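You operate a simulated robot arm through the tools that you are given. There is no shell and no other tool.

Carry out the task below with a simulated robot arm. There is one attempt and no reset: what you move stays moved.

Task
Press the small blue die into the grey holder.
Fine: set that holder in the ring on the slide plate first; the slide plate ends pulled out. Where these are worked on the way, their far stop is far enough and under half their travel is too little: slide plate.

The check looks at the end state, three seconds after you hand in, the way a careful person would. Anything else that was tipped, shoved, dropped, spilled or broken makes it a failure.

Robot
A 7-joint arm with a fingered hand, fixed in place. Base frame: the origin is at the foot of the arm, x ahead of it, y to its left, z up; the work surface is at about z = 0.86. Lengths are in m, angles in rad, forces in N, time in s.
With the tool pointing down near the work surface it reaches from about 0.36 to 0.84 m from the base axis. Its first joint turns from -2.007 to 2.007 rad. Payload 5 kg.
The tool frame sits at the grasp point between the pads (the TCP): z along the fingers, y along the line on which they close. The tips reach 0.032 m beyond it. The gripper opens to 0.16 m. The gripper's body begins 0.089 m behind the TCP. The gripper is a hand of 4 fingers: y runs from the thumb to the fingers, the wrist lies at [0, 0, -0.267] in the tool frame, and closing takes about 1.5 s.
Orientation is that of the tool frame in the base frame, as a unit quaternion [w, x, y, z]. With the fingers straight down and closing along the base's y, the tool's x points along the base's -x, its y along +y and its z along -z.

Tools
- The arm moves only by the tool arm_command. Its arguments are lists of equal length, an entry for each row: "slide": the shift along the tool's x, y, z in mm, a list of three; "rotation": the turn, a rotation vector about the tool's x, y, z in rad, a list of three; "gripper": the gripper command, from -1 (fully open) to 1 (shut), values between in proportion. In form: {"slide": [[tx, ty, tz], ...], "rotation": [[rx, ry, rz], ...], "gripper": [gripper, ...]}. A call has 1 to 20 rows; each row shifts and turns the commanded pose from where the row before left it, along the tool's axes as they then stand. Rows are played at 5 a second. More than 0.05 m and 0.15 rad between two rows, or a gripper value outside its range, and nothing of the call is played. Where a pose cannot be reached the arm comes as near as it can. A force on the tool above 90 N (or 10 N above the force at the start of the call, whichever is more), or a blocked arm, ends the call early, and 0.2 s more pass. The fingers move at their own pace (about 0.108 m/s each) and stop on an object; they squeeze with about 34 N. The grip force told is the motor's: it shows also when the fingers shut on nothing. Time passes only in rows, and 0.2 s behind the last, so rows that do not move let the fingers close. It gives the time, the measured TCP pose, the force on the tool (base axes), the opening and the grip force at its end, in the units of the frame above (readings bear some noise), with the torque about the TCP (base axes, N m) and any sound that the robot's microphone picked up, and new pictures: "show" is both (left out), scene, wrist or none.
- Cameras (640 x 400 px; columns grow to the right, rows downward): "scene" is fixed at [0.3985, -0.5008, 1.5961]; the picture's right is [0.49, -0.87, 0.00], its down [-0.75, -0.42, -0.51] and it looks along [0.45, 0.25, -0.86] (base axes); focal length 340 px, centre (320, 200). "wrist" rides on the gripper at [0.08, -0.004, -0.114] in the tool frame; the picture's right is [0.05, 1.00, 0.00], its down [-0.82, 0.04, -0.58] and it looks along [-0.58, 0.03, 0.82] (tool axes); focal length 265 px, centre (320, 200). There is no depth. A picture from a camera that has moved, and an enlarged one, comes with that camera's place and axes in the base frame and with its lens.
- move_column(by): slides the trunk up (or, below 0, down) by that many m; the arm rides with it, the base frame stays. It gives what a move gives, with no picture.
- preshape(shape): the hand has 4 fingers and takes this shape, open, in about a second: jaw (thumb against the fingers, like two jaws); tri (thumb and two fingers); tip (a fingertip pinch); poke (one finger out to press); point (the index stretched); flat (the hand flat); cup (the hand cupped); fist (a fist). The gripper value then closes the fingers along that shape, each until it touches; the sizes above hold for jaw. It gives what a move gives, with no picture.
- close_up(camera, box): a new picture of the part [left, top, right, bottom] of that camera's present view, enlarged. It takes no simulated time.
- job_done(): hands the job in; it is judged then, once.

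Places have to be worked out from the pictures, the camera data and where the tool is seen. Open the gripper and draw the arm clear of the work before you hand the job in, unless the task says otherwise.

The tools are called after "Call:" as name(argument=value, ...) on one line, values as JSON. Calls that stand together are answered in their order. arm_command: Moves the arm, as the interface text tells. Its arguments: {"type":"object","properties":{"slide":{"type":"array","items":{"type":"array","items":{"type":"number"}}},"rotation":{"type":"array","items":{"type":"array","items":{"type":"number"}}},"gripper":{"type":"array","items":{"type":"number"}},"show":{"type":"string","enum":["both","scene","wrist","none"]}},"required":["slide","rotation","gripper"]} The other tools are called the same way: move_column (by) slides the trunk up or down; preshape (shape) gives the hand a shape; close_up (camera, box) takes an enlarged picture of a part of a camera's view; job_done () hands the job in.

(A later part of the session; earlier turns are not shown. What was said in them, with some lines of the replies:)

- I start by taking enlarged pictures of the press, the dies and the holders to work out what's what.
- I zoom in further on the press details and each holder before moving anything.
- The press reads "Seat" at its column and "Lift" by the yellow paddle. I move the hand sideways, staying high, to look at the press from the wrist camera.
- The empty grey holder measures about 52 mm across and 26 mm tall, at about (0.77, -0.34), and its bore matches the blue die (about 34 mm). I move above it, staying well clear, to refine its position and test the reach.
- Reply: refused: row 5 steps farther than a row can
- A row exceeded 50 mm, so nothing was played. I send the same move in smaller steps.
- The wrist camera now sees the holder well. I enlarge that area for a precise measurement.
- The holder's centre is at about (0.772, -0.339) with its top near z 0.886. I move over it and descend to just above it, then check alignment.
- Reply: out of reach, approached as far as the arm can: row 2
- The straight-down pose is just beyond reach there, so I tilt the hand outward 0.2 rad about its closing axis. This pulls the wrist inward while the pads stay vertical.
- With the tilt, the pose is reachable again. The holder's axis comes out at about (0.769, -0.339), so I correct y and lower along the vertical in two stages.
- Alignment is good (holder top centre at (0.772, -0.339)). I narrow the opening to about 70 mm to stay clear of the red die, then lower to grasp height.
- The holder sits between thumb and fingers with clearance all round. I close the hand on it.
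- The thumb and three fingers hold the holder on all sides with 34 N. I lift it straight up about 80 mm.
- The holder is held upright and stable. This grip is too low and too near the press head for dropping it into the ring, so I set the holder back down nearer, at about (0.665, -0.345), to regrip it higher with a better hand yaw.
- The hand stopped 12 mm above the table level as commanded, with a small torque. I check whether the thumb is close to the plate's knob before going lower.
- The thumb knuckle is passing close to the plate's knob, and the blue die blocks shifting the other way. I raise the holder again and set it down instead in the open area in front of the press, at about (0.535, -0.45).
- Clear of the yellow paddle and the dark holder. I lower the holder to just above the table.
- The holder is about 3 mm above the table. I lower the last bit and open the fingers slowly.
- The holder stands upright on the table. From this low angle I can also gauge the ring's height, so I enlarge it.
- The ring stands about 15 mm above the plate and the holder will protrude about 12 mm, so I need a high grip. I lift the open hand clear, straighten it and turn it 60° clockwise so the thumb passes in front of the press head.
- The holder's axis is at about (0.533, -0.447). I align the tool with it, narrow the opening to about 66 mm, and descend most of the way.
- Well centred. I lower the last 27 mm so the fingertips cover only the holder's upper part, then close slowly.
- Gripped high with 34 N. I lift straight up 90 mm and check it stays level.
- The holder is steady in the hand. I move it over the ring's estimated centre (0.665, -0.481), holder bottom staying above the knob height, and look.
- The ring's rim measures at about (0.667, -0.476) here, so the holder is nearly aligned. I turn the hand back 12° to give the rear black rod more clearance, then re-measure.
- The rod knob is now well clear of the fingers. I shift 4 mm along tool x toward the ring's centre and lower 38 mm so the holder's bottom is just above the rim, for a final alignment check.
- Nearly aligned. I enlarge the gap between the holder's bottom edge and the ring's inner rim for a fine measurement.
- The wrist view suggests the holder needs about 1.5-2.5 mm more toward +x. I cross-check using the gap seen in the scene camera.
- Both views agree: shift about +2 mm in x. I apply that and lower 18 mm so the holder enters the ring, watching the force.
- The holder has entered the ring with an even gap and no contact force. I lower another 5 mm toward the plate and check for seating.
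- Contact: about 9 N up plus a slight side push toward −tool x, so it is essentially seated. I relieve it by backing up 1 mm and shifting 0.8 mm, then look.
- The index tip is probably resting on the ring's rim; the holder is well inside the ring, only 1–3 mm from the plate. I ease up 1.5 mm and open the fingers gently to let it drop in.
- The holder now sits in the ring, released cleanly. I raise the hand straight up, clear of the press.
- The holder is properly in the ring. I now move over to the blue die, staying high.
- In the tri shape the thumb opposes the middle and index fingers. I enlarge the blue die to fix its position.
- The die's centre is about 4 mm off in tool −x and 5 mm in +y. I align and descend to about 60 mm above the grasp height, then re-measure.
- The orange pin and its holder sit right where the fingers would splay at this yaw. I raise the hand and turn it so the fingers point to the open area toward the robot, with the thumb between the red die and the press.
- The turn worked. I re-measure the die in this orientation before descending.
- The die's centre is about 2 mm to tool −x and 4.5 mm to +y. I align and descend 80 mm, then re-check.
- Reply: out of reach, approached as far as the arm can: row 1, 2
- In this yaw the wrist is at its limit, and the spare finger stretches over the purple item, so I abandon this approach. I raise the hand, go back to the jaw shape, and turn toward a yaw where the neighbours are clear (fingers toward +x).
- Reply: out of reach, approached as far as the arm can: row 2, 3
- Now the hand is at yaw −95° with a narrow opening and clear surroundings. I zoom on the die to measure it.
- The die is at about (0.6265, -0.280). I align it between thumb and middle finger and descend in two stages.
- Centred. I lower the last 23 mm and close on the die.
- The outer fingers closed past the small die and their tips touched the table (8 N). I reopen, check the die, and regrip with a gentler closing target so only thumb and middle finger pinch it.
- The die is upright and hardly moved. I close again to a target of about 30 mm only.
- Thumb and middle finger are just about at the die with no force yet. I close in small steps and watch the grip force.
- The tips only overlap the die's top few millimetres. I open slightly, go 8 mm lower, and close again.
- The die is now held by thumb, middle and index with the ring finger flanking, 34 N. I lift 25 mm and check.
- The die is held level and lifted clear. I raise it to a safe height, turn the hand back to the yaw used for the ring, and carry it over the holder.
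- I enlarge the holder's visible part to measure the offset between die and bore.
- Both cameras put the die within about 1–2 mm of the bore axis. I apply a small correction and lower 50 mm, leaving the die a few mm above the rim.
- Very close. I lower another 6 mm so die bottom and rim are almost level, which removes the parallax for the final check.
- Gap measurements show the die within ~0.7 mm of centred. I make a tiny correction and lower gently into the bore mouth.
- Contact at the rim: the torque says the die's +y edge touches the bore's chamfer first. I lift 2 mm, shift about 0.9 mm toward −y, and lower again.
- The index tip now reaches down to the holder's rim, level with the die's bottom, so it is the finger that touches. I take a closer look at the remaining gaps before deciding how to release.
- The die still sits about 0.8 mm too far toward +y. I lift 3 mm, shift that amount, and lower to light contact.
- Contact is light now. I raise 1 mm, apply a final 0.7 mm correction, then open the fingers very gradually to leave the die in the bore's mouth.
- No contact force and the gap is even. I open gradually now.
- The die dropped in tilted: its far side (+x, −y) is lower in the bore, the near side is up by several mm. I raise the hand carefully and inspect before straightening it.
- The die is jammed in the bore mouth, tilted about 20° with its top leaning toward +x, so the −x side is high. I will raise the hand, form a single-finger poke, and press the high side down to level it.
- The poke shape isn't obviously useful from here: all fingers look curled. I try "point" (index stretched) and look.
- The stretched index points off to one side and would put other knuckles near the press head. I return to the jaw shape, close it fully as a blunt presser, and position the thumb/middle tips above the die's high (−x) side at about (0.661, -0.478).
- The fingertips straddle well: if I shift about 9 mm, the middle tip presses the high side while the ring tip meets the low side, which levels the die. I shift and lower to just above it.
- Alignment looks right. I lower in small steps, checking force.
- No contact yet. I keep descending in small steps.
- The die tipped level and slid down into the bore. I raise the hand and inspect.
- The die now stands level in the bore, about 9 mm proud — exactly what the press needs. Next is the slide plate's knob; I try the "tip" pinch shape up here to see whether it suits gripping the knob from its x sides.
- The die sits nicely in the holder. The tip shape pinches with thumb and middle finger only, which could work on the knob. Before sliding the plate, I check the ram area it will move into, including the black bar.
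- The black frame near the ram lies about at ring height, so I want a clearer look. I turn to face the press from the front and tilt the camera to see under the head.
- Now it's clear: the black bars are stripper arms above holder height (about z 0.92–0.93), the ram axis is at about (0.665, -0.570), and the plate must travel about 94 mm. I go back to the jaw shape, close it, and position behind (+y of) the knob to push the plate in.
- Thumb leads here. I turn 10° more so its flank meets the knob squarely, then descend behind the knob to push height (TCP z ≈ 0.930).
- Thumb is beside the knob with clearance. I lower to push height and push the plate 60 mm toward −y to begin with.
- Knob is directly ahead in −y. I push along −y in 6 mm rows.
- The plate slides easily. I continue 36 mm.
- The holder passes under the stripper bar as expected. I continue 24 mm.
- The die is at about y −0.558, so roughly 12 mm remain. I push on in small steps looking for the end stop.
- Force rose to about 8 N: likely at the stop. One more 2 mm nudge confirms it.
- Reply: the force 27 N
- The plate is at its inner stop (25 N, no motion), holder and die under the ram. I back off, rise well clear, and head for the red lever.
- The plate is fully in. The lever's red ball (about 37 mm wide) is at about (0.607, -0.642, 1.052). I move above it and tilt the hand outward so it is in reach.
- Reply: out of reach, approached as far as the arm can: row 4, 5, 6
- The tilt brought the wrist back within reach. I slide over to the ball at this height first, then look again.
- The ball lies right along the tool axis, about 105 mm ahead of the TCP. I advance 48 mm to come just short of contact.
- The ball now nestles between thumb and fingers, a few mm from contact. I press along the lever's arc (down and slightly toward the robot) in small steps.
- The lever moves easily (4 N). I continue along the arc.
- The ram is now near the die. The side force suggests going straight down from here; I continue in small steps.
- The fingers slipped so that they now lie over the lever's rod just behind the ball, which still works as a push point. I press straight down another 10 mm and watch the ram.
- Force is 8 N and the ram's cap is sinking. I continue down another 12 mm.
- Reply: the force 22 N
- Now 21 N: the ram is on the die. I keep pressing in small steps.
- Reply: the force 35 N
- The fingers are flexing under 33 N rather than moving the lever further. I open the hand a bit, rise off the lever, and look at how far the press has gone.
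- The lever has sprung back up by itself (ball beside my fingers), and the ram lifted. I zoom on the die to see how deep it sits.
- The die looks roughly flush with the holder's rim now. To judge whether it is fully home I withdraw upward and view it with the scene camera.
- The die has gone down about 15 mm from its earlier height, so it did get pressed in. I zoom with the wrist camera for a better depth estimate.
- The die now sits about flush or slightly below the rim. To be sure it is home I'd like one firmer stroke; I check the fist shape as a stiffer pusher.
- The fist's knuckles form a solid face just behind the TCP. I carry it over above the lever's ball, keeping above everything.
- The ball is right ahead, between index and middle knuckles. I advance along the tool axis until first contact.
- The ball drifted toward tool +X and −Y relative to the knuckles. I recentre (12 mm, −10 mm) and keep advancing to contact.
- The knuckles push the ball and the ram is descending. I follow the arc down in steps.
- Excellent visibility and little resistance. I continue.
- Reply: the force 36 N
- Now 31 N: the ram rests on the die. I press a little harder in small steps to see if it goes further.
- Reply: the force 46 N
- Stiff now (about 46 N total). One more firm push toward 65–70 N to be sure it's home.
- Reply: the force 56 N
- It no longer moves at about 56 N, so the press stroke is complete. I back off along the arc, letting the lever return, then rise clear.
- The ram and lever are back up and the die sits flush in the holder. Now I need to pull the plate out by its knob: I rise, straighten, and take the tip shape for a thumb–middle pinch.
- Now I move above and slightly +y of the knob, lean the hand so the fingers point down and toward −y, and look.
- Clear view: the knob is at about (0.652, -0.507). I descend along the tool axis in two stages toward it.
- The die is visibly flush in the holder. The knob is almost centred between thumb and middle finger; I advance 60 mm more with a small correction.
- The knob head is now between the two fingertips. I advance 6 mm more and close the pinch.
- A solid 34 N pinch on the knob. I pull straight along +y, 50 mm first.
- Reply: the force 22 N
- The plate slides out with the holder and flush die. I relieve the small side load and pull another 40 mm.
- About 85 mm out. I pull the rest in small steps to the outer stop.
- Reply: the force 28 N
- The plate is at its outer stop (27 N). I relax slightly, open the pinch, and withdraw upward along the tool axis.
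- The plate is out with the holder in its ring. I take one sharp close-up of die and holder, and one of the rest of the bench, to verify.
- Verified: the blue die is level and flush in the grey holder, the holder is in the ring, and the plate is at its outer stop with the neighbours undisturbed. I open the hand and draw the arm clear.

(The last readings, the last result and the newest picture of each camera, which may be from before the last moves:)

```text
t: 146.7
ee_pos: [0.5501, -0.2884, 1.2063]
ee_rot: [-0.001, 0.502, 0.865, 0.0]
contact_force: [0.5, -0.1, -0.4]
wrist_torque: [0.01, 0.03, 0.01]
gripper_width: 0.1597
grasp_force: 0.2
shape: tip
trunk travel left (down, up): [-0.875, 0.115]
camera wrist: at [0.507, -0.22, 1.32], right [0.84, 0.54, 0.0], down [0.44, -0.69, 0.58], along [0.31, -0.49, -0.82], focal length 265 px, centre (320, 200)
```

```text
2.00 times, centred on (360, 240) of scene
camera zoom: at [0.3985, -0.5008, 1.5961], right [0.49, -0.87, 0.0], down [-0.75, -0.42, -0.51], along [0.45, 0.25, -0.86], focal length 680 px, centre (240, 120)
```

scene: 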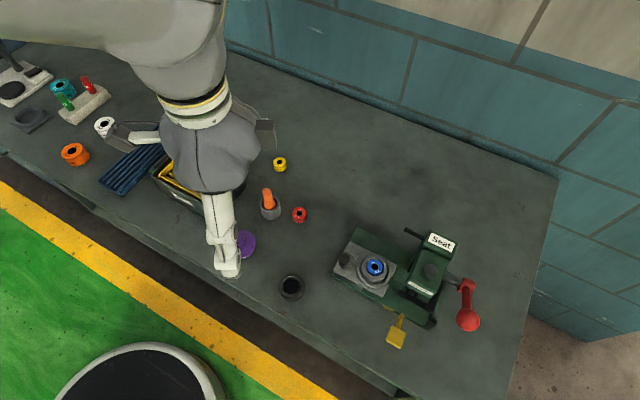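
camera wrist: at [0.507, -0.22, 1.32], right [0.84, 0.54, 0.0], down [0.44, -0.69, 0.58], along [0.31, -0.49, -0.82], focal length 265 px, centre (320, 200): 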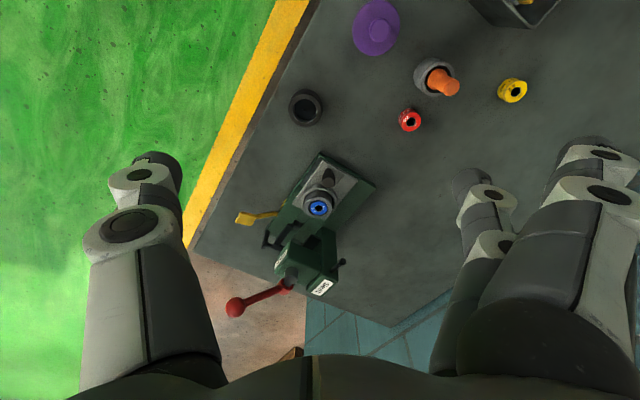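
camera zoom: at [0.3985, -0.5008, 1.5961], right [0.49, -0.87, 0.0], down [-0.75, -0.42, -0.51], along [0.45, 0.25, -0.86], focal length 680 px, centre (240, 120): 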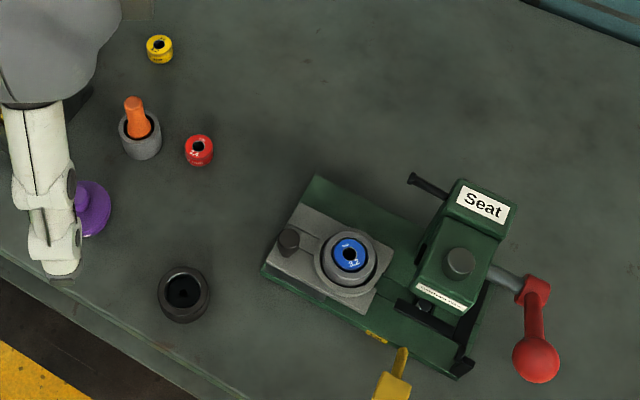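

The arm is clear with the gripper open. The red and yellow dies, the orange pin, the dark holder and the purple item all stand where they were, and the holder with its pressed die is on the pulled-out plate. I hand the job in.

Call:
job_done()

```text
The job is handed in.
```

The small blue die is pressed into the grey holder. The holder sits in the ring on the slide plate, and the plate is pulled out to its outer stop. I have handed the job in; no verdict has come back yet.

- **Die:** It sits level, with its top about flush with the holder's rim. I pressed it twice; on the second stroke the lever stopped moving at about 56 N, so I judged it fully home. I could not measure the seating depth directly.
- **On the way:** The die first dropped into the bore tilted, so I pressed its high side down with closed fingers before using the press.
- **Holder choice:** Two grey holders were on the bench. I used the empty one and left the one with the orange pin alone.
- **Everything else:** In the last pictures the other dies, the dark holder, the orange pin and the purple item stand where they were. The lever sprang back up by itself, and the arm is clear with the gripper open.
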